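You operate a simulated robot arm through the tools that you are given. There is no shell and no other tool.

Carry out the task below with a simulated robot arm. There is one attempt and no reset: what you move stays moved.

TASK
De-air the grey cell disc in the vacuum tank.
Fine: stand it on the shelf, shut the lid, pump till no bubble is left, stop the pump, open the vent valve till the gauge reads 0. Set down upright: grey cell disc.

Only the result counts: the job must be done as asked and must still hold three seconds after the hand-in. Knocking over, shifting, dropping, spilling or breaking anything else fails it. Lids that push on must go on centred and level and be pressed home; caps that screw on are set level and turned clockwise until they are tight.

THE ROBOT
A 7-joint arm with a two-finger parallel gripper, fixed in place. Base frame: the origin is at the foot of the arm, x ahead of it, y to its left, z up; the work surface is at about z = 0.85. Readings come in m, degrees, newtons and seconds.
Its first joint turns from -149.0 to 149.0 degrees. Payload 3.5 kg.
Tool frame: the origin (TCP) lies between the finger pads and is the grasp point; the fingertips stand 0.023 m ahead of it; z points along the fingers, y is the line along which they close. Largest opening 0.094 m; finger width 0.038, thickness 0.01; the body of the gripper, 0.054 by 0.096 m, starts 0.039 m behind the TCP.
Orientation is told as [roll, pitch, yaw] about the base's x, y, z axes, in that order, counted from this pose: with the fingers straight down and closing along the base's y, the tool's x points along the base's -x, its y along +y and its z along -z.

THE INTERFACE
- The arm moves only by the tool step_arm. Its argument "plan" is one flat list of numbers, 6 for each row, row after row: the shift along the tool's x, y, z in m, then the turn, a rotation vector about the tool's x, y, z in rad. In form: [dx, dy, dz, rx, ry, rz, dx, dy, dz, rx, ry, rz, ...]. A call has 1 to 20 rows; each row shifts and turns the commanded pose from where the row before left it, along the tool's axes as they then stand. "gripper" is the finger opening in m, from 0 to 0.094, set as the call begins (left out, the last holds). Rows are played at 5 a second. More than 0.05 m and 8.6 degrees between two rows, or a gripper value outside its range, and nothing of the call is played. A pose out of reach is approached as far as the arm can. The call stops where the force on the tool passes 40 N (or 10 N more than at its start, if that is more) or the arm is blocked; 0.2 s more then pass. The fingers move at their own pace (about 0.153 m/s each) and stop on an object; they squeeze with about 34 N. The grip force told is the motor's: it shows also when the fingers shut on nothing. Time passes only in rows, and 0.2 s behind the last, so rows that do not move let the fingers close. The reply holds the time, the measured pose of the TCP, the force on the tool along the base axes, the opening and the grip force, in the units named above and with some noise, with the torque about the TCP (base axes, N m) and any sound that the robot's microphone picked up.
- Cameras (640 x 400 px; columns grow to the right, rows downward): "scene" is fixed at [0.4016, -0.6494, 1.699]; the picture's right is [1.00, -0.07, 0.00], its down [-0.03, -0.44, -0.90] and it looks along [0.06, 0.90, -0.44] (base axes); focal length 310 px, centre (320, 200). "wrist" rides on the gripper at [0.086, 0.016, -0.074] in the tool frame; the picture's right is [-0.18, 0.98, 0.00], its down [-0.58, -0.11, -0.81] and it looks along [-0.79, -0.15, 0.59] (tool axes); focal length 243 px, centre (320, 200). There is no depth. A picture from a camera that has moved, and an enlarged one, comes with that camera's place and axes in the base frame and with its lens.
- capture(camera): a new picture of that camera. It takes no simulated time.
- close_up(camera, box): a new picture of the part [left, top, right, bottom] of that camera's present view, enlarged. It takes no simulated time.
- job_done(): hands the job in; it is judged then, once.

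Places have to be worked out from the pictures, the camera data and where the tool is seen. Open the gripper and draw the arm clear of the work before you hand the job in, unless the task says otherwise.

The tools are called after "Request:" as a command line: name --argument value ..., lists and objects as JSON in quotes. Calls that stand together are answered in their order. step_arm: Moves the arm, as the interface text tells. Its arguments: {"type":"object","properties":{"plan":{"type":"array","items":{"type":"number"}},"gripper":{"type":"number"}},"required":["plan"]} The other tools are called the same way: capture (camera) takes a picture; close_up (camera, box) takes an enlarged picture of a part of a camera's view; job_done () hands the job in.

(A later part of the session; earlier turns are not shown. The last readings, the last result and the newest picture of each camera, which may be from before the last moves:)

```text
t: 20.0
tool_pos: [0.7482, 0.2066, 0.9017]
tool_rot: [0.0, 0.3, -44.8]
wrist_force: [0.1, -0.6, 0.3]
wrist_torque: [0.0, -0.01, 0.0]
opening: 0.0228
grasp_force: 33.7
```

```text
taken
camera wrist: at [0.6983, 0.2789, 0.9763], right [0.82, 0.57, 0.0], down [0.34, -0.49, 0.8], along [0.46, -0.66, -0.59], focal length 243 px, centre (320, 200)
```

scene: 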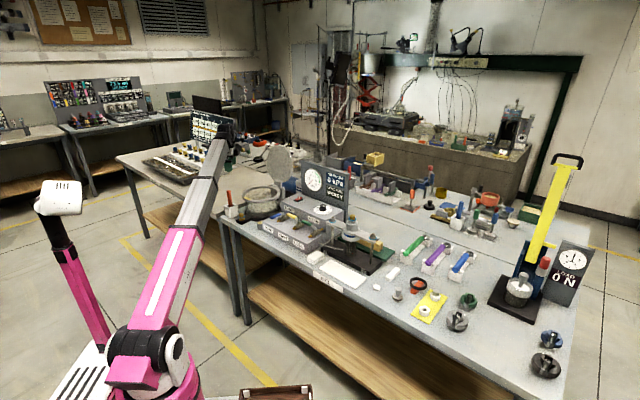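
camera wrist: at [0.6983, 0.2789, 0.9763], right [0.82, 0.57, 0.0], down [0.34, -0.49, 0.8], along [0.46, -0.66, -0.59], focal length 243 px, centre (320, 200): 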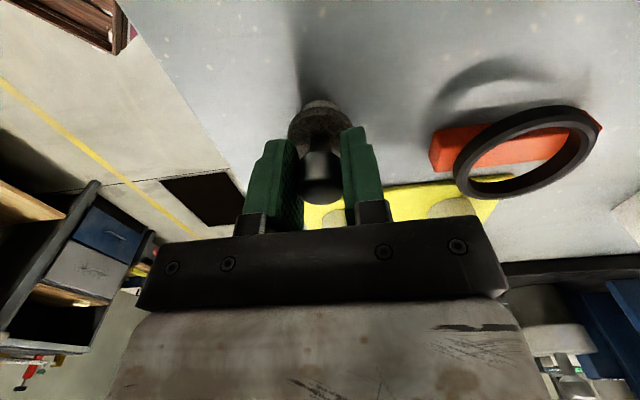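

Knob gripped (22.8 mm, 34 N). I lift straight up by 5 cm and check that the base part comes along.

Request:
step_arm --plan '[0, 0, -0.01, 0, 0, 0, 0, 0, -0.02, 0, 0, 0, 0, 0, -0.02, 0, 0, 0]'

Request:
close_up --camera "scene" --box '[380, 250, 430, 310]'

Request:
capture --camera "wrist"

```text
t: 20.8
tool_pos: [0.7476, 0.2068, 0.9505]
tool_rot: [0.1, 0.2, -44.9]
wrist_force: [-1.0, -0.3, -0.2]
wrist_torque: [-0.01, 0.0, -0.01]
opening: 0.0229
grasp_force: 33.9
```

```text
6.67 times, centred on (405, 280) of scene
camera zoom: at [0.4016, -0.6494, 1.699], right [1.0, -0.07, 0.0], down [-0.03, -0.44, -0.9], along [0.06, 0.9, -0.44], focal length 2064 px, centre (-247, -333)
```

zoom: 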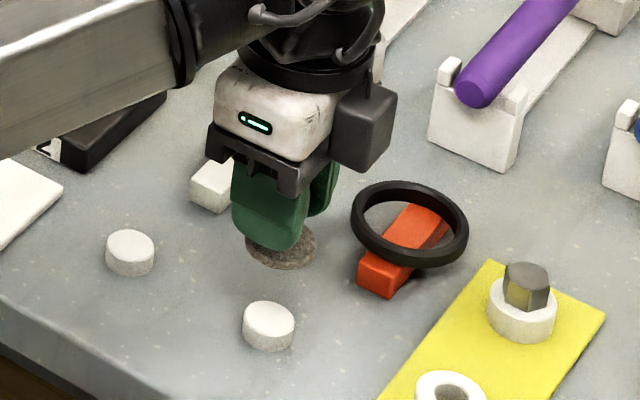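

```text
taken
camera wrist: at [0.6983, 0.2785, 1.0263], right [0.82, 0.57, 0.0], down [0.34, -0.49, 0.8], along [0.46, -0.66, -0.59], focal length 243 px, centre (320, 200)
```

wrist: 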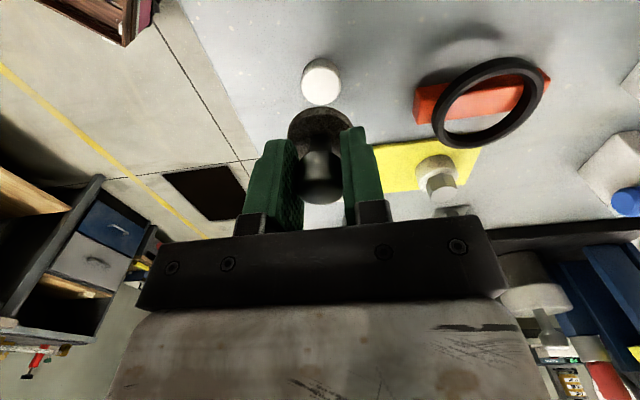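

The disc came up alone – the white puck under it was just a stand and stays in place; the disc bottom is ≈0.040 m below the TCP. I raise it and carry it back along the clear inner route.

Request:
step_arm --plan '[0, 0, -0.03, 0, 0, 0, 0, 0, -0.03, 0, 0, 0, 0, 0, -0.03, 0, 0, 0, 0.0237, -0.0364, 0, 0, 0, 0, 0.0237, -0.0364, 0, 0, 0, 0, 0.0237, -0.0364, 0, 0, 0, 0, 0.0237, -0.0364, 0, 0, 0, 0, 0.0415, 0.0097, 0, 0, 0, 0, 0.0415, 0.0097, 0, 0, 0, 0, 0.0415, 0.0097, 0, 0, 0, 0, 0.0415, 0.0097, 0, 0, 0, 0, 0.0415, 0.0097, 0, 0, 0, 0, 0.0415, 0.0097, 0, 0, 0, 0, 0.0415, 0.0097, 0, 0, 0, 0, 0.0415, 0.0097, 0, 0, 0, 0]'

Request:
capture --camera "wrist"

```text
t: 24.0
tool_pos: [0.3971, 0.4591, 1.0427]
tool_rot: [0.1, 0.2, -44.9]
wrist_force: [-0.5, -0.3, -1.4]
wrist_torque: [0.0, 0.03, -0.01]
opening: 0.023
grasp_force: 34.3
```

```text
taken
camera wrist: at [0.3477, 0.5311, 1.1181], right [0.82, 0.57, 0.0], down [0.34, -0.49, 0.8], along [0.46, -0.66, -0.59], focal length 243 px, centre (320, 200)
```

wrist: 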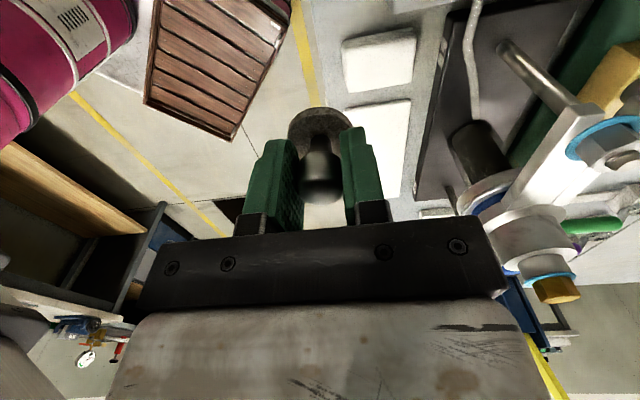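

The disc is held steady. I turn back to yaw 0, then proceed past the manifold toward the tank, rising.

Request:
step_arm --plan '[0, 0, 0, 0, 0, -0.131, 0, 0, 0, 0, 0, -0.131, 0, 0, 0, 0, 0, -0.131, 0, 0, 0, 0, 0, -0.131, 0, 0, 0, 0, 0, -0.131, 0, 0, 0, 0, 0, -0.131]'

Request:
step_arm --plan '[0.0283, 0.027, 0, 0, 0, 0, 0.0283, 0.027, 0, 0, 0, 0, 0.0283, 0.027, 0, 0, 0, 0, 0.0283, 0.027, 0, 0, 0, 0, 0.0283, 0.027, -0.002, 0, 0, 0, 0.0283, 0.027, -0.003, 0, 0, 0, 0.0283, 0.027, -0.003, 0, 0, 0, 0, 0.03, -0.015, 0, 0, 0, 0, 0.03, -0.015, 0, 0, 0, 0, 0.03, -0.015, 0, 0, 0, 0, 0.03, -0.015, 0, 0, 0, 0, 0.03, -0.012, 0, 0, 0]'

Request:
capture --camera "wrist"

Request:
capture --camera "scene"

```text
t: 25.4
tool_pos: [0.3967, 0.4585, 1.0433]
tool_rot: [0.3, 0.0, 0.4]
wrist_force: [-0.6, -0.5, -1.6]
wrist_torque: [-0.01, 0.02, -0.01]
opening: 0.0232
grasp_force: 34.2
```

```text
t: 28.0
tool_pos: [0.1969, 0.7976, 1.1252]
tool_rot: [0.3, 0.0, 0.2]
wrist_force: [-0.7, -0.8, -1.6]
wrist_torque: [0.03, -0.02, -0.02]
opening: 0.0227
grasp_force: 34.3
```

```text
taken
camera wrist: at [0.1113, 0.813, 1.2001], right [0.18, 0.98, 0.0], down [0.58, -0.11, 0.81], along [0.79, -0.14, -0.59], focal length 243 px, centre (320, 200)
```

wrist: 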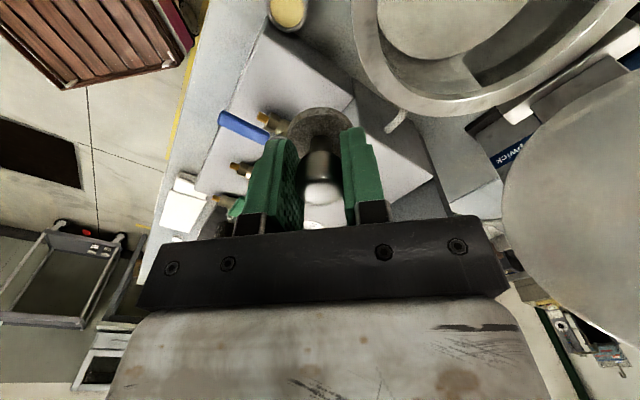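

```text
taken
```

scene: 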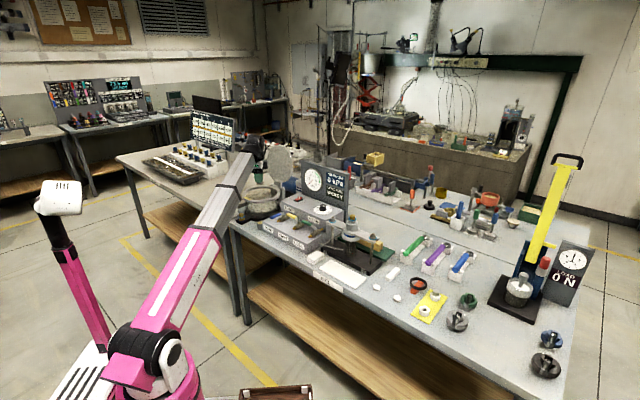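

The disc remains firmly held. I move over the tank centre (≈(0.187, 0.932)) at z≈1.10 and then check the alignment before lowering.

Request:
step_arm --plan '[0.0025, 0.0336, 0.005, 0, 0, 0, 0.0025, 0.0336, 0.005, 0, 0, 0, 0.0025, 0.0336, 0.005, 0, 0, 0, 0.0025, 0.0336, 0.005, 0, 0, 0]'

Request:
capture --camera "wrist"

Request:
close_up --camera "scene" --box '[215, 135, 305, 225]'

```text
t: 29.0
tool_pos: [0.1869, 0.9332, 1.1043]
tool_rot: [0.2, 0.1, 0.4]
wrist_force: [-1.0, -0.4, -1.1]
wrist_torque: [0.03, -0.02, 0.03]
opening: 0.023
grasp_force: 34.3
```

```text
taken
camera wrist: at [0.1009, 0.9481, 1.1802], right [0.18, 0.98, 0.0], down [0.58, -0.11, 0.81], along [0.79, -0.14, -0.59], focal length 243 px, centre (320, 200)
```

wrist: 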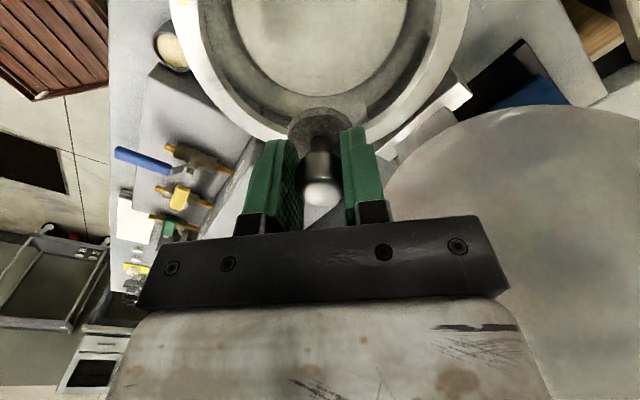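

```text
4.44 times, centred on (260, 180) of scene
camera zoom: at [0.4016, -0.6494, 1.699], right [1.0, -0.07, 0.0], down [-0.03, -0.44, -0.9], along [0.06, 0.9, -0.44], focal length 1376 px, centre (587, 289)
```

zoom: 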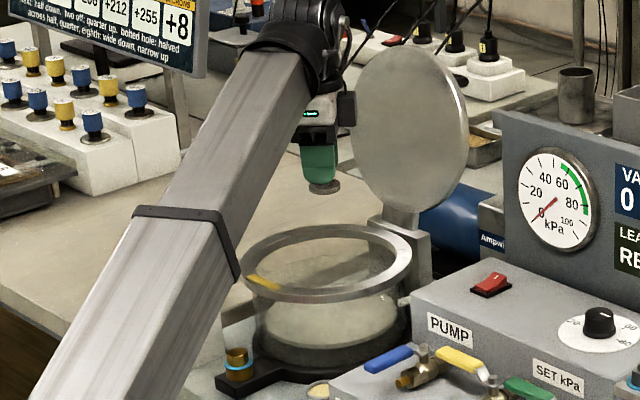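

Disc and rim centres line up in both views. I lower to TCP z≈0.955 (disc bottom ≈1.5 cm above the estimated shelf).

Request:
step_arm --plan '[0, 0, 0.03, 0, 0, 0, 0, 0, 0.03, 0, 0, 0, 0, 0, 0.03, 0, 0, 0, 0, 0, 0.03, 0, 0, 0, 0, 0, 0.025, 0, 0, 0]'

Request:
capture --camera "wrist"

Request:
close_up --camera "scene" --box '[235, 160, 305, 220]'

```text
t: 30.2
tool_pos: [0.1868, 0.9325, 0.9606]
tool_rot: [0.4, 0.0, 0.3]
wrist_force: [-0.6, -0.1, -1.3]
wrist_torque: [0.0, 0.02, -0.01]
opening: 0.023
grasp_force: 34.2
```

```text
taken
camera wrist: at [0.1011, 0.948, 1.0353], right [0.18, 0.98, 0.0], down [0.58, -0.11, 0.81], along [0.79, -0.14, -0.59], focal length 243 px, centre (320, 200)
```

wrist: 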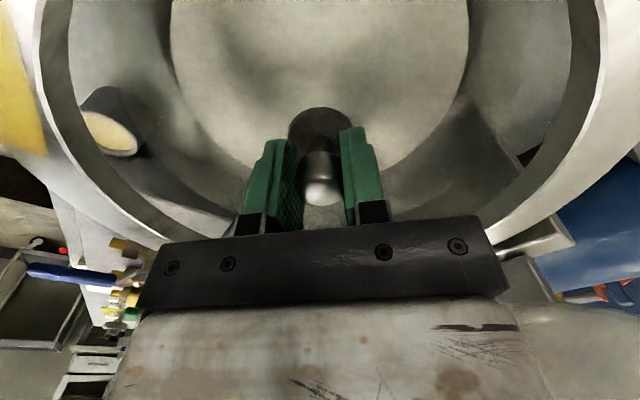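

```text
6.67 times, centred on (270, 190) of scene
camera zoom: at [0.4016, -0.6494, 1.699], right [1.0, -0.07, 0.0], down [-0.03, -0.44, -0.9], along [0.06, 0.9, -0.44], focal length 2064 px, centre (653, 267)
```

zoom: 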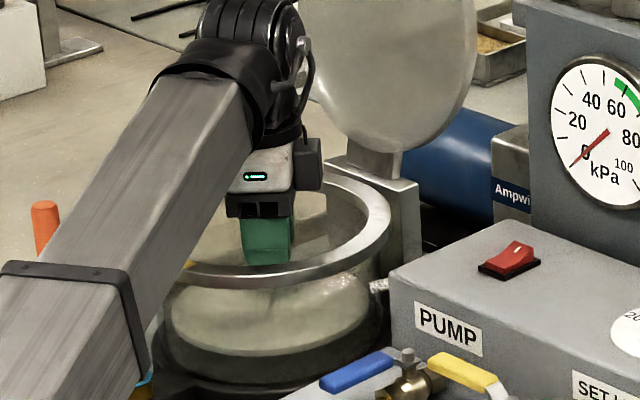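

The disc hangs centred inside the tank. I keep lowering in small steps, watching the vertical force for shelf contact.

Request:
step_arm --plan '[0, 0, 0.005, 0, 0, 0, 0, 0, 0.005, 0, 0, 0, 0, 0, 0.003, 0, 0, 0]'

Request:
close_up --camera "scene" --box '[245, 180, 295, 220]'

Request:
capture --camera "wrist"

```text
t: 31.0
tool_pos: [0.1867, 0.9319, 0.947]
tool_rot: [0.2, 0.1, 0.2]
wrist_force: [0.8, -0.1, -1.0]
wrist_torque: [0.01, 0.0, 0.02]
opening: 0.0232
grasp_force: 33.9
```

```text
10.00 times, centred on (270, 200) of scene
camera zoom: at [0.4016, -0.6494, 1.699], right [1.0, -0.07, 0.0], down [-0.03, -0.44, -0.9], along [0.06, 0.9, -0.44], focal length 3096 px, centre (820, 200)
```

zoom: 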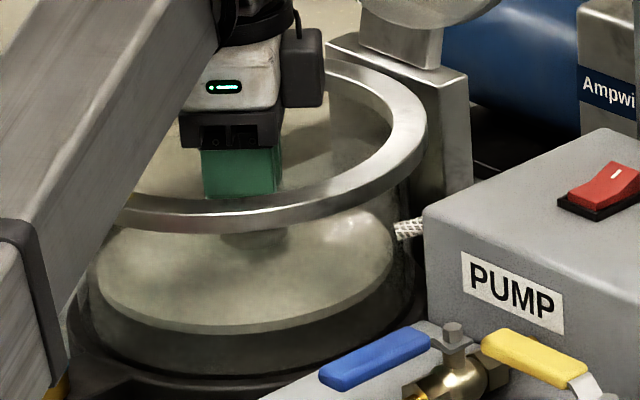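

```text
taken
camera wrist: at [0.1006, 0.9478, 1.0224], right [0.18, 0.98, 0.0], down [0.58, -0.11, 0.81], along [0.79, -0.14, -0.59], focal length 243 px, centre (320, 200)
```

wrist: 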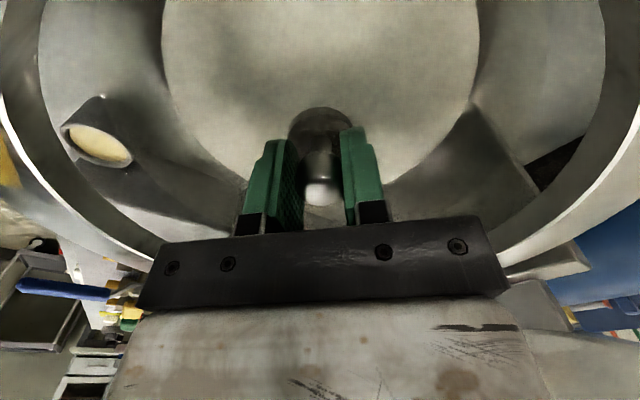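

No contact yet at TCP 0.947. Continue down in 3 mm steps.

Request:
step_arm --plan '[0, 0, 0.003, 0, 0, 0, 0, 0, 0.003, 0, 0, 0]'

```text
t: 31.6
tool_pos: [0.1868, 0.9327, 0.9416]
tool_rot: [0.1, 0.0, 0.3]
wrist_force: [0.3, -0.5, -1.0]
wrist_torque: [0.02, 0.04, -0.02]
opening: 0.0231
grasp_force: 34.0
```

Request:
step_arm --plan '[0, 0, 0.002, 0, 0, 0, 0, 0, 0.002, 0, 0, 0]'

Request:
close_up --camera "scene" --box '[250, 185, 285, 213]'

```text
t: 32.2
tool_pos: [0.1863, 0.9322, 0.9376]
tool_rot: [0.2, 0.0, 0.3]
wrist_force: [0.3, -0.7, -1.3]
wrist_torque: [0.02, -0.01, 0.0]
opening: 0.0231
grasp_force: 34.1
```

```text
14.29 times, centred on (268, 199) of scene
camera zoom: at [0.4016, -0.6494, 1.699], right [1.0, -0.07, 0.0], down [-0.03, -0.44, -0.9], along [0.06, 0.9, -0.44], focal length 4422 px, centre (1070, 214)
```

zoom: 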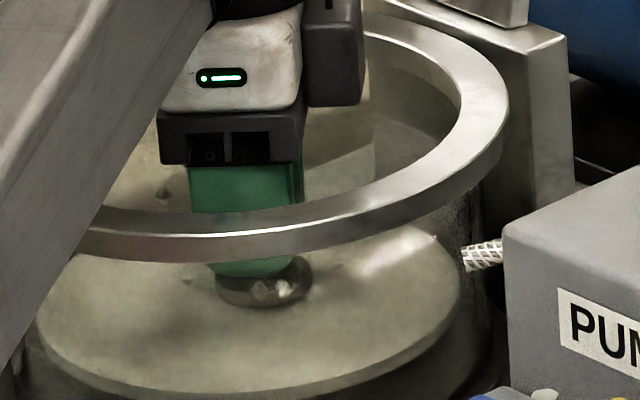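

Disc is just above the shelf and no contact force yet. Continue in 2 mm steps.

Request:
step_arm --plan '[0, 0, 0.002, 0, 0, 0, 0, 0, 0.002, 0, 0, 0]'

```text
t: 32.8
tool_pos: [0.1872, 0.9322, 0.9344]
tool_rot: [0.4, -0.1, 0.3]
wrist_force: [0.9, 0.9, 19.5]
wrist_torque: [-0.08, -0.14, 0.03]
opening: 0.0229
grasp_force: 34.0
```

Contact: Fz≈+19.5 N at TCP z≈0.934, so the disc stands on the shelf. I ease off 0.7 mm and then open the fingers modestly.

Request:
step_arm --plan '[0, 0, -0.0007, 0, 0, 0, 0, 0, 0, 0, 0, 0]'

```text
t: 33.4
tool_pos: [0.1865, 0.9326, 0.9355]
tool_rot: [0.2, -0.1, 0.3]
wrist_force: [0.7, 1.8, 19.8]
wrist_torque: [-0.04, -0.17, 0.03]
opening: 0.0229
grasp_force: 34.1
```

Request:
step_arm --plan '[0, 0, -0.001, 0, 0, 0, 0, 0, 0, 0, 0, 0]'

```text
t: 34.0
tool_pos: [0.1865, 0.9323, 0.9336]
tool_rot: [0.2, 0.0, 0.4]
wrist_force: [0.6, 1.9, 9.7]
wrist_torque: [0.09, -0.07, 0.02]
opening: 0.0229
grasp_force: 33.9
```

Force fell to about 10 N; I release by opening to 0.06 m in place.

Request:
step_arm --plan '[0, 0, 0, 0, 0, 0, 0, 0, 0, 0, 0, 0, 0, 0, 0, 0, 0, 0]' --gripper 0.06

Request:
capture --camera "wrist"

Request:
close_up --camera "scene" --box '[250, 185, 285, 213]'

```text
t: 34.8
tool_pos: [0.1868, 0.9318, 0.935]
tool_rot: [0.2, 0.0, 0.4]
wrist_force: [-0.8, -0.2, 0.1]
wrist_torque: [-0.02, 0.0, -0.02]
opening: 0.0601
grasp_force: 0.0
```

```text
taken
camera wrist: at [0.101, 0.9473, 1.0095], right [0.18, 0.98, 0.0], down [0.58, -0.11, 0.81], along [0.79, -0.14, -0.59], focal length 243 px, centre (320, 200)
```

wrist: 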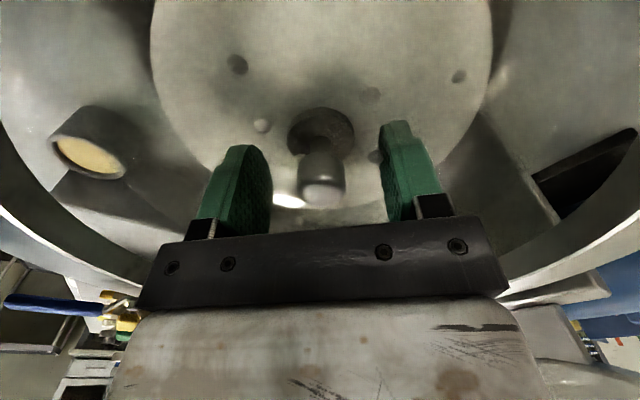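

```text
14.29 times, centred on (268, 199) of scene
camera zoom: at [0.4016, -0.6494, 1.699], right [1.0, -0.07, 0.0], down [-0.03, -0.44, -0.9], along [0.06, 0.9, -0.44], focal length 4422 px, centre (1070, 214)
```

zoom: 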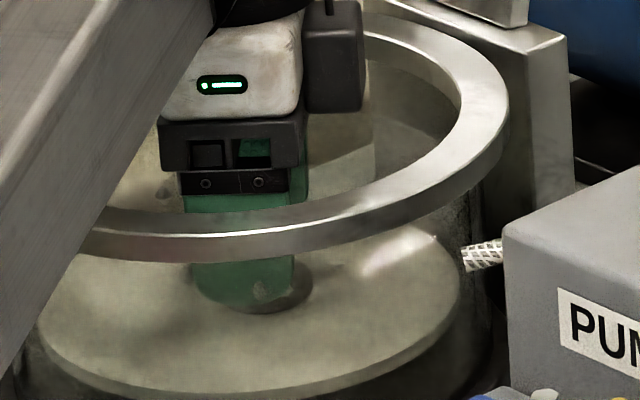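

The disc stands upright, released, and small bubbles are now visible around it. I rise straight up out of the tank.

Request:
step_arm --plan '[0, 0, -0.01, 0, 0, 0, 0, 0, -0.02, 0, 0, 0, 0, 0, -0.03, 0, 0, 0, 0, 0, -0.04, 0, 0, 0, 0, 0, -0.04, 0, 0, 0, 0, 0, -0.04, 0, 0, 0]'

Request:
capture --camera "wrist"

Request:
close_up --camera "scene" --box '[235, 175, 305, 220]'

```text
t: 36.2
tool_pos: [0.1865, 0.9308, 1.1155]
tool_rot: [0.2, 0.0, 0.4]
wrist_force: [0.6, 0.5, 0.0]
wrist_torque: [0.0, -0.01, 0.0]
opening: 0.0598
grasp_force: 0.1
```

```text
taken
camera wrist: at [0.1013, 0.947, 1.1906], right [0.18, 0.98, 0.0], down [0.58, -0.11, 0.81], along [0.79, -0.14, -0.59], focal length 243 px, centre (320, 200)
```

wrist: 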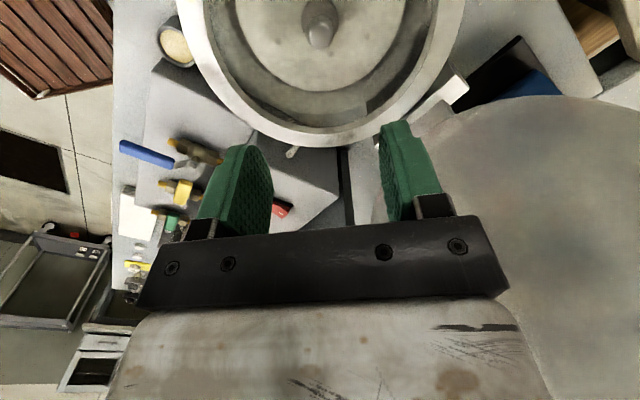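

```text
8.89 times, centred on (270, 198) of scene
camera zoom: at [0.4016, -0.6494, 1.699], right [1.0, -0.07, 0.0], down [-0.03, -0.44, -0.9], along [0.06, 0.9, -0.44], focal length 2752 px, centre (764, 222)
```

zoom: 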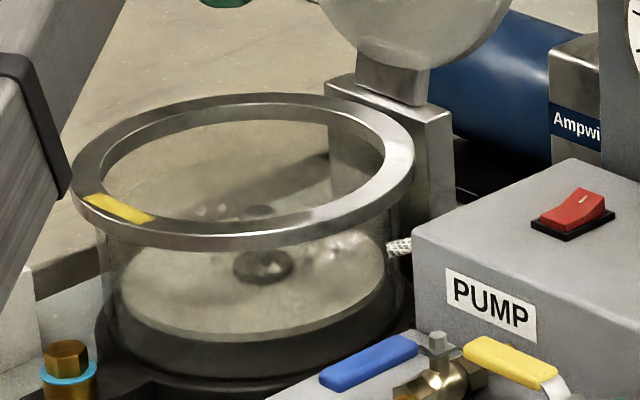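

The disc stands on the shelf with bubbles around it. Next is the lid: it leans back ≈8° on its hinge near (0.275, 1.02, 0.975). I turn the gripper to yaw −45° with the fingers fully open so they can straddle the lid's near edge.

Request:
step_arm --plan '[0, 0, 0, 0, 0, 0.131, 0, 0, 0, 0, 0, 0.131, 0, 0, 0, 0, 0, 0.131, 0, 0, 0, 0, 0, 0.131, 0, 0, 0, 0, 0, 0.131, 0, 0, 0, 0, 0, 0.131]' --gripper 0.094

Request:
step_arm --plan '[0, 0, -0.02, 0, 0, 0, 0, 0, -0.02, 0, 0, 0]'

Request:
capture --camera "wrist"

Request:
close_up --camera "scene" --box '[215, 80, 335, 225]'

```text
t: 37.6
tool_pos: [0.1879, 0.9321, 1.1146]
tool_rot: [0.1, 0.2, -44.8]
wrist_force: [-0.4, -0.4, 0.0]
wrist_torque: [0.02, -0.01, 0.01]
opening: 0.0941
grasp_force: 0.1
```

```text
t: 38.2
tool_pos: [0.1859, 0.931, 1.1555]
tool_rot: [0.1, 0.2, -44.8]
wrist_force: [0.4, 0.1, -0.3]
wrist_torque: [0.01, -0.03, -0.02]
opening: 0.0937
grasp_force: 0.1
```

```text
taken
camera wrist: at [0.1371, 1.0036, 1.2301], right [0.82, 0.57, 0.0], down [0.34, -0.49, 0.8], along [0.46, -0.66, -0.59], focal length 243 px, centre (320, 200)
```

wrist: 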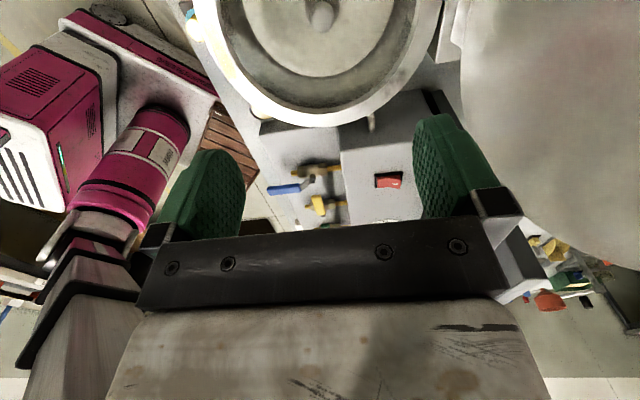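

```text
2.76 times, centred on (275, 152) of scene
camera zoom: at [0.4016, -0.6494, 1.699], right [1.0, -0.07, 0.0], down [-0.03, -0.44, -0.9], along [0.06, 0.9, -0.44], focal length 854 px, centre (444, 331)
```

zoom: 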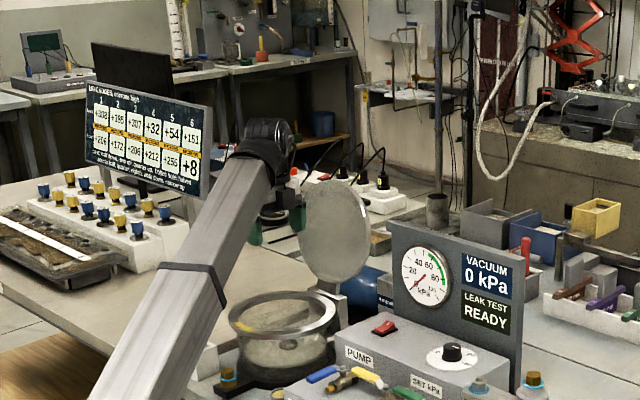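

Position is as computed. I move to beside the lid's near edge (u≈0.10) while rising to z≈1.22, and check reach.

Request:
step_arm --plan '[-0.0333, 0.0193, -0.0217, 0, 0, 0, -0.0333, 0.0193, -0.0217, 0, 0, 0, -0.0333, 0.0193, -0.0217, 0, 0, 0]'

Request:
capture --camera "wrist"

Request:
close_up --camera "scene" --box '[235, 100, 335, 225]'

```text
t: 39.0
tool_pos: [0.2989, 0.9022, 1.219]
tool_rot: [0.7, 0.4, -44.7]
wrist_force: [-0.1, -0.3, 0.2]
wrist_torque: [-0.02, 0.0, -0.02]
opening: 0.0937
grasp_force: 0.1
```

```text
taken
camera wrist: at [0.2494, 0.9736, 1.2943], right [0.82, 0.57, 0.01], down [0.33, -0.5, 0.8], along [0.46, -0.66, -0.6], focal length 243 px, centre (320, 200)
```

wrist: 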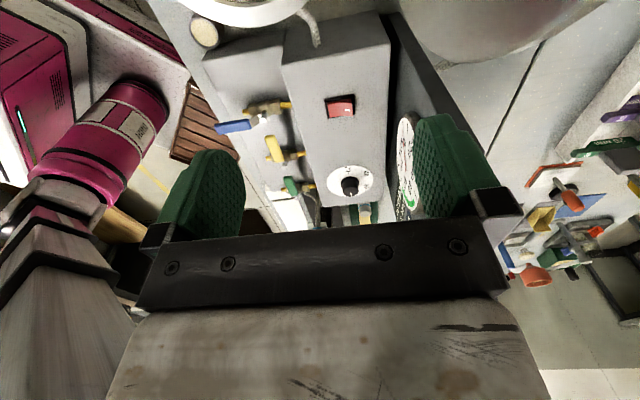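

```text
3.20 times, centred on (285, 162) of scene
camera zoom: at [0.4016, -0.6494, 1.699], right [1.0, -0.07, 0.0], down [-0.03, -0.44, -0.9], along [0.06, 0.9, -0.44], focal length 991 px, centre (432, 320)
```

zoom: 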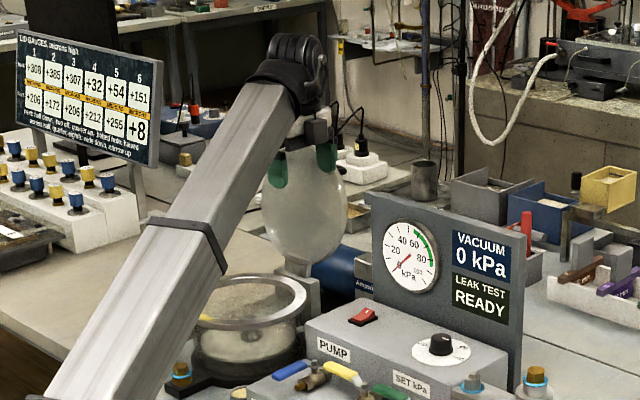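

Reached. Now I pass over the lid's near shoulder so the lid plane lies midway between the fingers (n≈0.943), then shift inward to u≈0.06 at z≈1.235.

Request:
step_arm --plan '[0, 0.0315, -0.005, 0, 0, 0, 0, 0.0315, -0.005, 0, 0, 0, 0, 0.0315, -0.005, 0, 0, 0]'

Request:
capture --camera "wrist"

Request:
close_up --camera "scene" --box '[255, 110, 325, 200]'

```text
t: 39.8
tool_pos: [0.3662, 0.9698, 1.2351]
tool_rot: [0.1, 0.1, -44.8]
wrist_force: [0.2, -0.2, 0.1]
wrist_torque: [-0.02, 0.0, 0.02]
opening: 0.094
grasp_force: 0.1
```

```text
taken
camera wrist: at [0.3165, 1.0422, 1.3107], right [0.82, 0.57, 0.0], down [0.34, -0.49, 0.8], along [0.46, -0.66, -0.59], focal length 243 px, centre (320, 200)
```

wrist: 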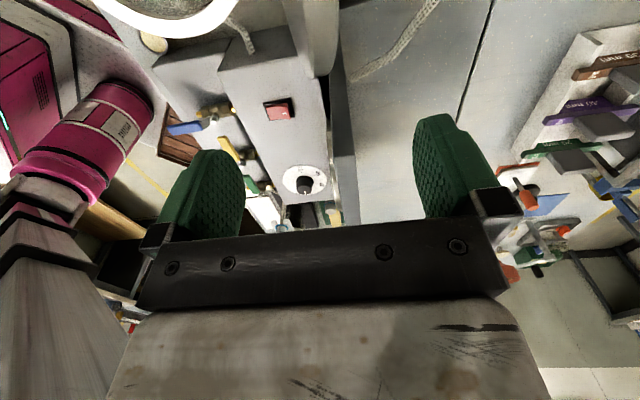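

```text
4.44 times, centred on (290, 155) of scene
camera zoom: at [0.4016, -0.6494, 1.699], right [1.0, -0.07, 0.0], down [-0.03, -0.44, -0.9], along [0.06, 0.9, -0.44], focal length 1376 px, centre (453, 400)
```

zoom: 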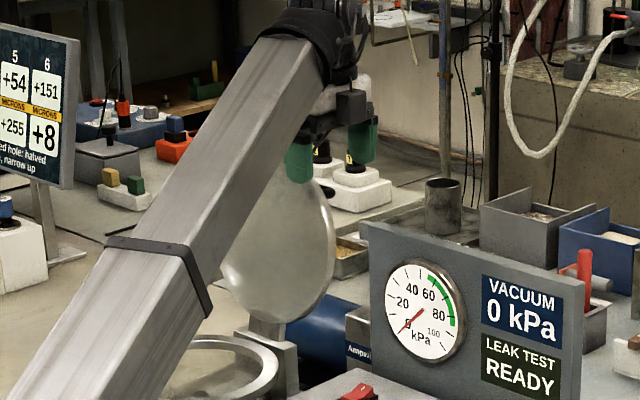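

The lid appears edge-on between the two fingers in the wrist view. I shift inward 2.5 cm and lower to z≈1.168 so the fingers straddle the lid edge.

Request:
step_arm --plan '[0.025, 0, 0, 0, 0, 0, 0, 0, 0.02, 0, 0, 0, 0, 0, 0.02, 0, 0, 0, 0, 0, 0.015, 0, 0, 0, 0, 0, 0.012, 0, 0, 0]'

Request:
capture --camera "wrist"

Request:
close_up --camera "scene" --box '[255, 110, 325, 200]'

```text
t: 41.0
tool_pos: [0.347, 0.9865, 1.1683]
tool_rot: [0.3, 0.1, -44.7]
wrist_force: [-0.8, -1.0, -0.1]
wrist_torque: [-0.02, 0.01, 0.0]
opening: 0.0939
grasp_force: 0.1
```

```text
taken
camera wrist: at [0.2974, 1.0588, 1.2433], right [0.82, 0.57, 0.0], down [0.34, -0.49, 0.8], along [0.46, -0.66, -0.59], focal length 243 px, centre (320, 200)
```

wrist: 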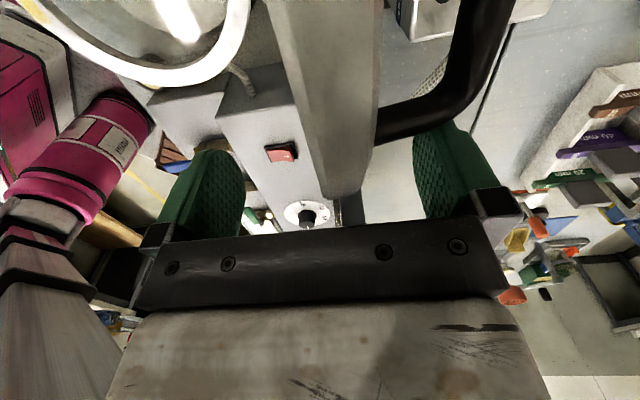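

```text
4.44 times, centred on (290, 155) of scene
camera zoom: at [0.4016, -0.6494, 1.699], right [1.0, -0.07, 0.0], down [-0.03, -0.44, -0.9], along [0.06, 0.9, -0.44], focal length 1376 px, centre (453, 400)
```

zoom: 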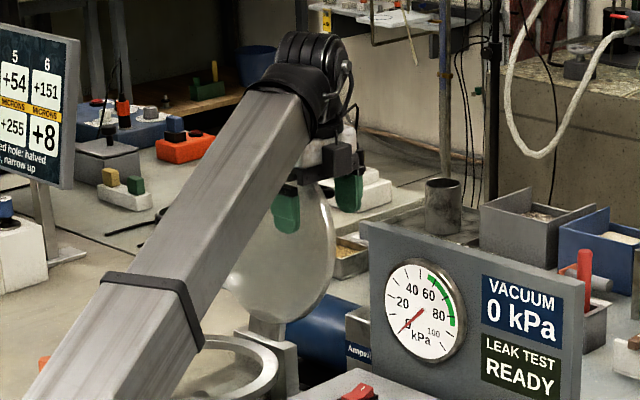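

A black bow handle shows on the lid's outer side (seen at the right of the lid strip) – that is the proper thing to grip. The force is still ~0, so I rise straight up again and look at the handle from above.

Request:
step_arm --plan '[0, 0, -0.012, 0, 0, 0, 0, 0, -0.015, 0, 0, 0, 0, 0, -0.02, 0, 0, 0, 0, 0, -0.02, 0, 0, 0, -0.02, 0.01, 0, 0, 0, 0]'

Request:
capture --camera "wrist"

```text
t: 42.2
tool_pos: [0.369, 0.9784, 1.2357]
tool_rot: [0.1, 0.1, -44.8]
wrist_force: [0.8, 0.1, 0.2]
wrist_torque: [0.0, 0.03, 0.0]
opening: 0.0941
grasp_force: 0.0
```

```text
taken
camera wrist: at [0.3189, 1.0511, 1.3105], right [0.82, 0.57, 0.0], down [0.34, -0.49, 0.8], along [0.46, -0.66, -0.59], focal length 243 px, centre (320, 200)
```

wrist: 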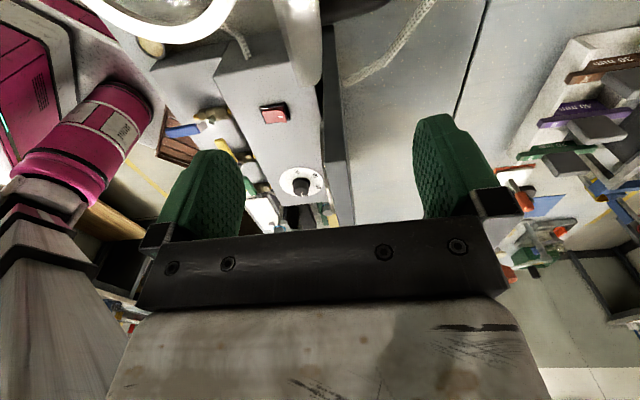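

The handle is just out of view. I shift 3 cm inward and lower slightly to z≈1.20 (lid between the fingers) for a second view of the handle.

Request:
step_arm --plan '[0.03, 0, 0, 0, 0, 0, 0, 0, 0.018, 0, 0, 0, 0, 0, 0.018, 0, 0, 0]'

Request:
capture --camera "wrist"

Request:
close_up --camera "wrist" --box '[250, 0, 530, 200]'

```text
t: 43.0
tool_pos: [0.3482, 1.0009, 1.1991]
tool_rot: [0.1, 0.1, -44.8]
wrist_force: [0.2, -0.1, -0.1]
wrist_torque: [-0.02, 0.0, -0.05]
opening: 0.094
grasp_force: 0.2
```

```text
taken
camera wrist: at [0.2975, 1.0727, 1.2739], right [0.82, 0.57, 0.0], down [0.34, -0.49, 0.8], along [0.46, -0.66, -0.59], focal length 243 px, centre (320, 200)
```

wrist: 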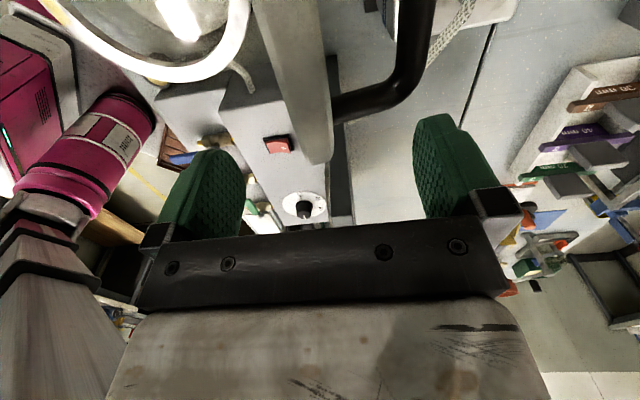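

```text
2.00 times, centred on (390, 100) of wrist
camera zoom: at [0.2975, 1.0727, 1.2739], right [0.82, 0.57, 0.0], down [0.34, -0.49, 0.8], along [0.46, -0.66, -0.59], focal length 485 px, centre (180, 400)
```

zoom: 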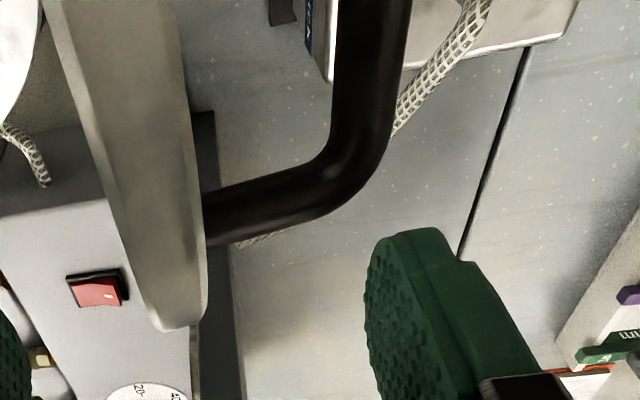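

Triangulating the two views, the handle bar runs along the hinge direction at n≈0.993, z≈1.18 (elbow at (0.354, 1.051)), standing ≈3–4 cm off the lid's outer face. I'll go up, around the near shoulder and behind the lid to come down over that bar.

Request:
step_arm --plan '[0, 0, -0.018, 0, 0, 0, 0, 0, -0.018, 0, 0, 0, -0.035, 0, 0, 0, 0, 0, 0, 0.022, 0, 0, 0, 0, 0, 0.022, 0, 0, 0, 0]'

Request:
capture --camera "wrist"

```text
t: 44.2
tool_pos: [0.4025, 1.0056, 1.2363]
tool_rot: [0.2, 0.2, -44.9]
wrist_force: [0.4, 0.1, 0.2]
wrist_torque: [0.04, -0.01, 0.0]
opening: 0.094
grasp_force: 0.0
```

```text
taken
camera wrist: at [0.3541, 1.0792, 1.3114], right [0.82, 0.57, 0.0], down [0.34, -0.49, 0.8], along [0.46, -0.66, -0.59], focal length 243 px, centre (320, 200)
```

wrist: 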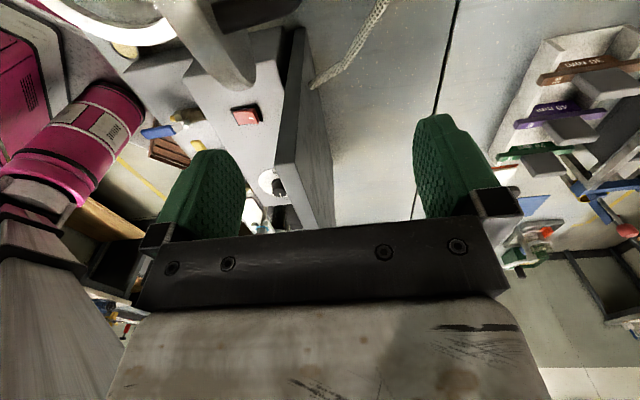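

Now behind the lid plane at n≈0.996. I narrow the fingers to 0.032 m and slide inward 5 cm toward the handle, checking the view.

Request:
step_arm --plan '[0, 0, 0, 0, 0, 0, 0, 0, 0, 0, 0, 0, 0.025, 0, 0, 0, 0, 0, 0.025, 0, 0, 0, 0, 0]' --gripper 0.034

Request:
capture --camera "wrist"

```text
t: 45.2
tool_pos: [0.3696, 1.0418, 1.236]
tool_rot: [0.3, 0.1, -44.8]
wrist_force: [0.7, 0.4, -0.1]
wrist_torque: [-0.04, 0.03, 0.03]
opening: 0.0343
grasp_force: 0.1
```

```text
taken
camera wrist: at [0.3198, 1.1134, 1.3112], right [0.82, 0.57, 0.0], down [0.34, -0.49, 0.8], along [0.46, -0.66, -0.59], focal length 243 px, centre (320, 200)
```

wrist: 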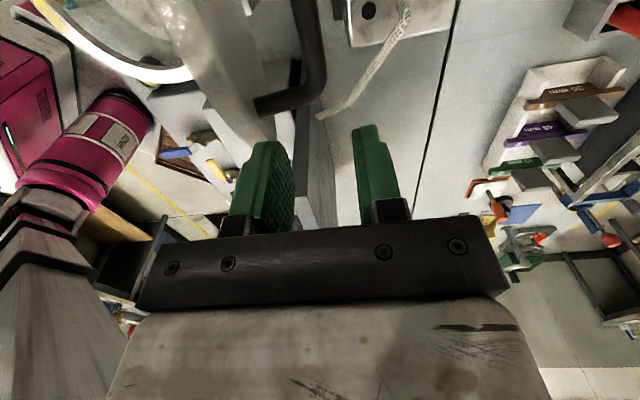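

The handle elbow shows at (313,92), just ahead of the fingers' gap, consistent with n≈0.995–1.0. I slide another 2.5 cm and check again.

Request:
step_arm --plan '[0.025, 0, 0, 0, 0, 0]'

Request:
capture --camera "wrist"

```text
t: 45.6
tool_pos: [0.351, 1.06, 1.2359]
tool_rot: [0.1, 0.2, -44.7]
wrist_force: [1.1, -0.3, 0.5]
wrist_torque: [-0.01, 0.02, 0.0]
opening: 0.0338
grasp_force: 0.1
```

```text
taken
camera wrist: at [0.3013, 1.1313, 1.3114], right [0.82, 0.57, 0.0], down [0.34, -0.49, 0.8], along [0.46, -0.66, -0.59], focal length 243 px, centre (320, 200)
```

wrist: 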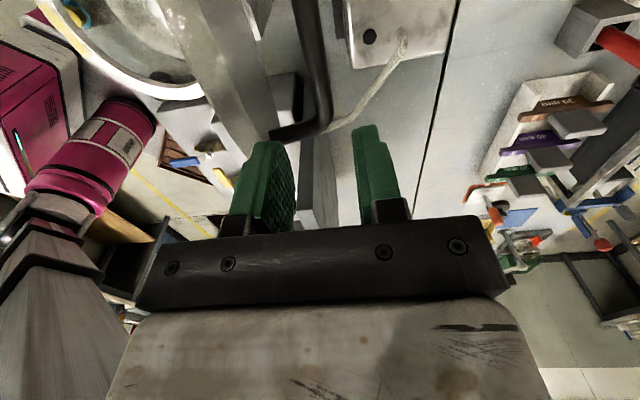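

The bar (centred at column ≈315) lines up with the gap between the fingers. I slide the last 2.5 cm to the handle's middle, still above it.

Request:
step_arm --plan '[0.012, 0, 0, 0, 0, 0, 0.012, 0, 0, 0, 0, 0]'

Request:
capture --camera "wrist"

Request:
close_up --camera "wrist" --box '[210, 0, 410, 240]'

```text
t: 46.2
tool_pos: [0.334, 1.0766, 1.2368]
tool_rot: [0.1, 0.2, -44.9]
wrist_force: [0.3, -0.4, 1.3]
wrist_torque: [-0.04, 0.02, 0.04]
opening: 0.0339
grasp_force: 0.0
```

```text
taken
camera wrist: at [0.2846, 1.1481, 1.311], right [0.82, 0.57, 0.0], down [0.34, -0.49, 0.8], along [0.46, -0.66, -0.59], focal length 243 px, centre (320, 200)
```

wrist: 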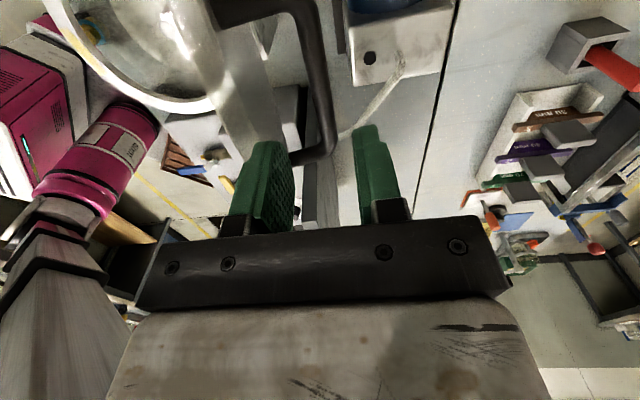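

```text
1.67 times, centred on (310, 120) of wrist
camera zoom: at [0.2846, 1.1481, 1.311], right [0.82, 0.57, 0.0], down [0.34, -0.49, 0.8], along [0.46, -0.66, -0.59], focal length 404 px, centre (337, 333)
```

zoom: 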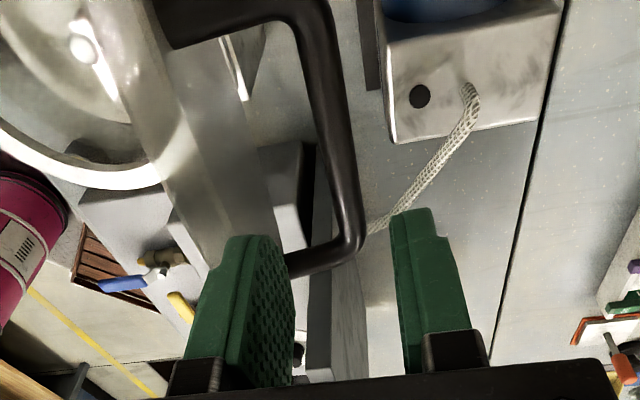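

The whole handle is visible now: bar centred near u≈−0.006, n≈0.996, gap to the lid face ≈3 cm. I shift 6 mm and descend to z≈1.197 with the fingers either side of the bar.

Request:
step_arm --plan '[0.006, 0, 0, 0, 0, 0, 0, 0, 0.015, 0, 0, 0, 0, 0, 0.013, 0, 0, 0, 0, 0, 0.012, 0, 0, 0]'

Request:
capture --camera "wrist"

Request:
close_up --camera "wrist" --box '[210, 0, 410, 240]'

Request:
close_up --camera "scene" --box '[255, 110, 325, 200]'

```text
t: 47.2
tool_pos: [0.3302, 1.0815, 1.1959]
tool_rot: [0.2, 0.2, -44.9]
wrist_force: [0.1, 0.9, -0.1]
wrist_torque: [0.01, 0.03, 0.03]
opening: 0.0338
grasp_force: 0.1
```

```text
taken
camera wrist: at [0.2797, 1.1532, 1.2706], right [0.82, 0.57, 0.0], down [0.34, -0.49, 0.8], along [0.46, -0.66, -0.59], focal length 243 px, centre (320, 200)
```

wrist: 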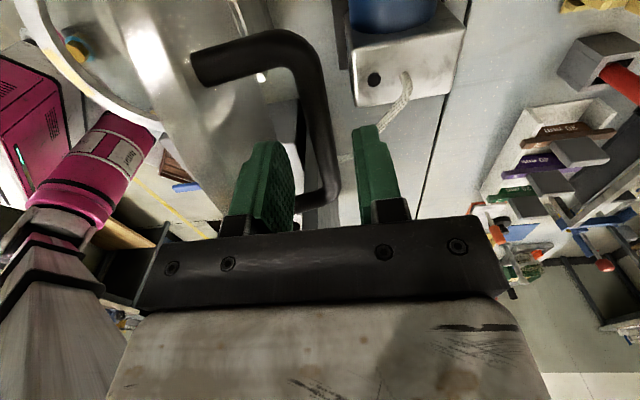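

```text
1.67 times, centred on (310, 120) of wrist
camera zoom: at [0.2797, 1.1532, 1.2706], right [0.82, 0.57, 0.0], down [0.34, -0.49, 0.8], along [0.46, -0.66, -0.59], focal length 404 px, centre (337, 333)
```

zoom: 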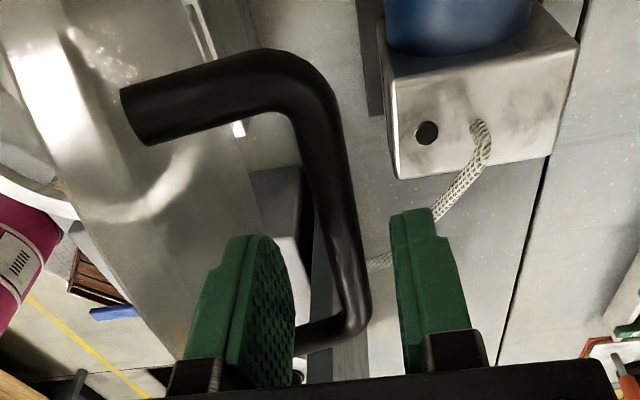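

```text
4.44 times, centred on (290, 155) of scene
camera zoom: at [0.4016, -0.6494, 1.699], right [1.0, -0.07, 0.0], down [-0.03, -0.44, -0.9], along [0.06, 0.9, -0.44], focal length 1376 px, centre (453, 400)
```

zoom: 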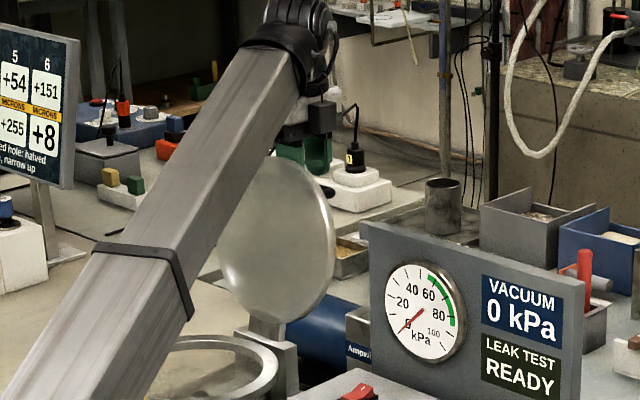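

Triangulated bar: n≈0.995, z≈1.162, about 16 mm thick, and it lies in the gap. I centre by 3 mm and descend 17 mm so the fingertips bracket the bar, staying just above the lid's top edge.

Request:
step_arm --plan '[0, -0.003, 0.006, 0, 0, 0, 0, 0, 0.006, 0, 0, 0, 0, 0, 0.005, 0, 0, 0]'

Request:
close_up --camera "wrist" --box '[210, 0, 410, 240]'

```text
t: 48.0
tool_pos: [0.326, 1.0793, 1.1775]
tool_rot: [0.2, 0.1, -44.8]
wrist_force: [-0.2, 0.1, 1.0]
wrist_torque: [0.03, 0.04, -0.04]
opening: 0.0338
grasp_force: 0.2
```

```text
1.67 times, centred on (310, 120) of wrist
camera zoom: at [0.2771, 1.151, 1.2535], right [0.82, 0.57, 0.0], down [0.34, -0.49, 0.8], along [0.46, -0.66, -0.59], focal length 404 px, centre (337, 333)
```

zoom: 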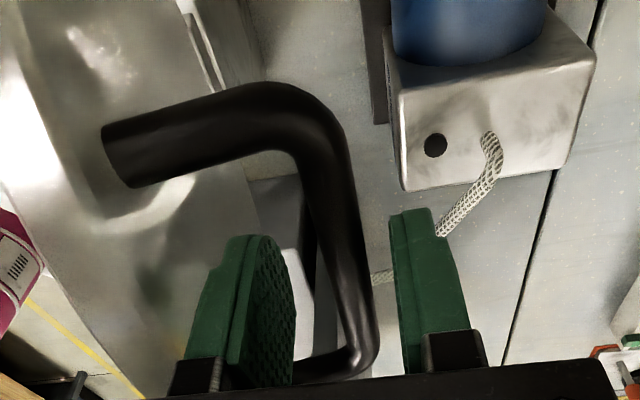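

The fingers now bracket the handle bar with no contact force. I narrow the gap to 0.022 m as a loose cage and start swinging the lid along its arc for the first 15°.

Request:
step_arm --plan '[0, 0, 0, 0, 0, 0, 0, 0, 0, 0, 0, 0, 0, -0.0166, -0.0062, 0, 0, 0, 0, -0.017, -0.0047, 0, 0, 0, 0, -0.0174, -0.0032, 0, 0, 0]' --gripper 0.022

Request:
capture --camera "wrist"

Request:
close_up --camera "scene" --box '[235, 110, 325, 220]'

```text
t: 49.2
tool_pos: [0.2899, 1.0422, 1.1915]
tool_rot: [0.1, 0.1, -44.7]
wrist_force: [0.2, 0.7, 1.1]
wrist_torque: [0.01, 0.01, 0.0]
opening: 0.0218
grasp_force: 0.0
```

```text
taken
camera wrist: at [0.2405, 1.1143, 1.2674], right [0.82, 0.57, 0.0], down [0.34, -0.49, 0.8], along [0.46, -0.66, -0.59], focal length 243 px, centre (320, 200)
```

wrist: 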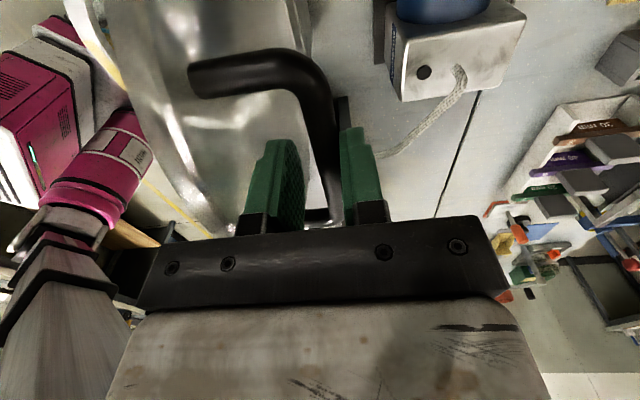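

```text
3.64 times, centred on (280, 165) of scene
camera zoom: at [0.4016, -0.6494, 1.699], right [1.0, -0.07, 0.0], down [-0.03, -0.44, -0.9], along [0.06, 0.9, -0.44], focal length 1126 px, centre (466, 327)
```

zoom: 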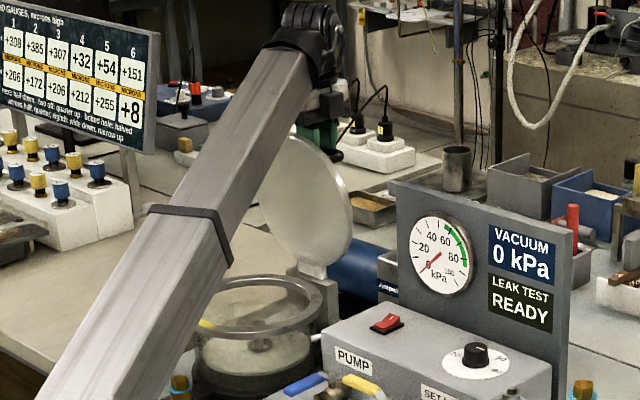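

The lid follows the fingers with ~1 N force. I continue along the arc for another 15°.

Request:
step_arm --plan '[0, -0.0177, -0.0017, 0, 0, 0, 0, -0.0177, -0.0002, 0, 0, 0, 0, -0.0176, 0.0014, 0, 0, 0]'

Request:
capture --camera "wrist"

Request:
close_up --camera "scene" --box '[235, 110, 325, 220]'

```text
t: 50.0
tool_pos: [0.2522, 1.0058, 1.1928]
tool_rot: [0.1, 0.3, -44.8]
wrist_force: [-0.7, -0.8, -1.2]
wrist_torque: [0.0, 0.01, -0.01]
opening: 0.0227
grasp_force: 0.5
```

```text
taken
camera wrist: at [0.2031, 1.0773, 1.2684], right [0.82, 0.57, 0.0], down [0.34, -0.49, 0.8], along [0.46, -0.66, -0.59], focal length 243 px, centre (320, 200)
```

wrist: 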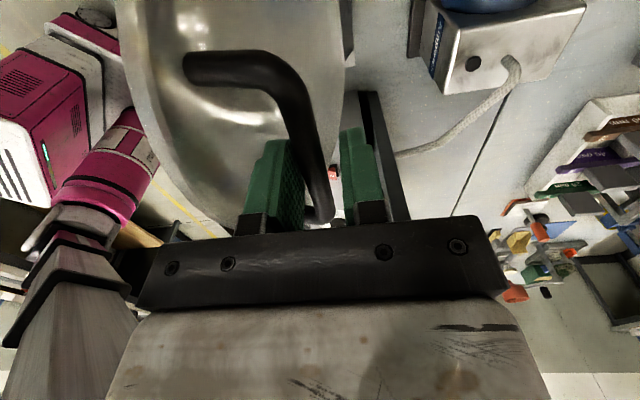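

```text
3.64 times, centred on (280, 165) of scene
camera zoom: at [0.4016, -0.6494, 1.699], right [1.0, -0.07, 0.0], down [-0.03, -0.44, -0.9], along [0.06, 0.9, -0.44], focal length 1126 px, centre (466, 327)
```

zoom: 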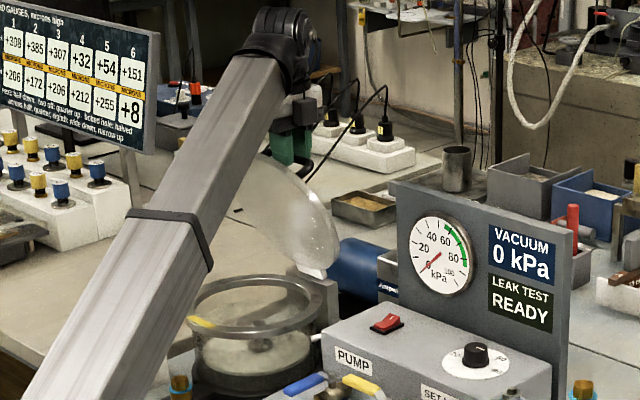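

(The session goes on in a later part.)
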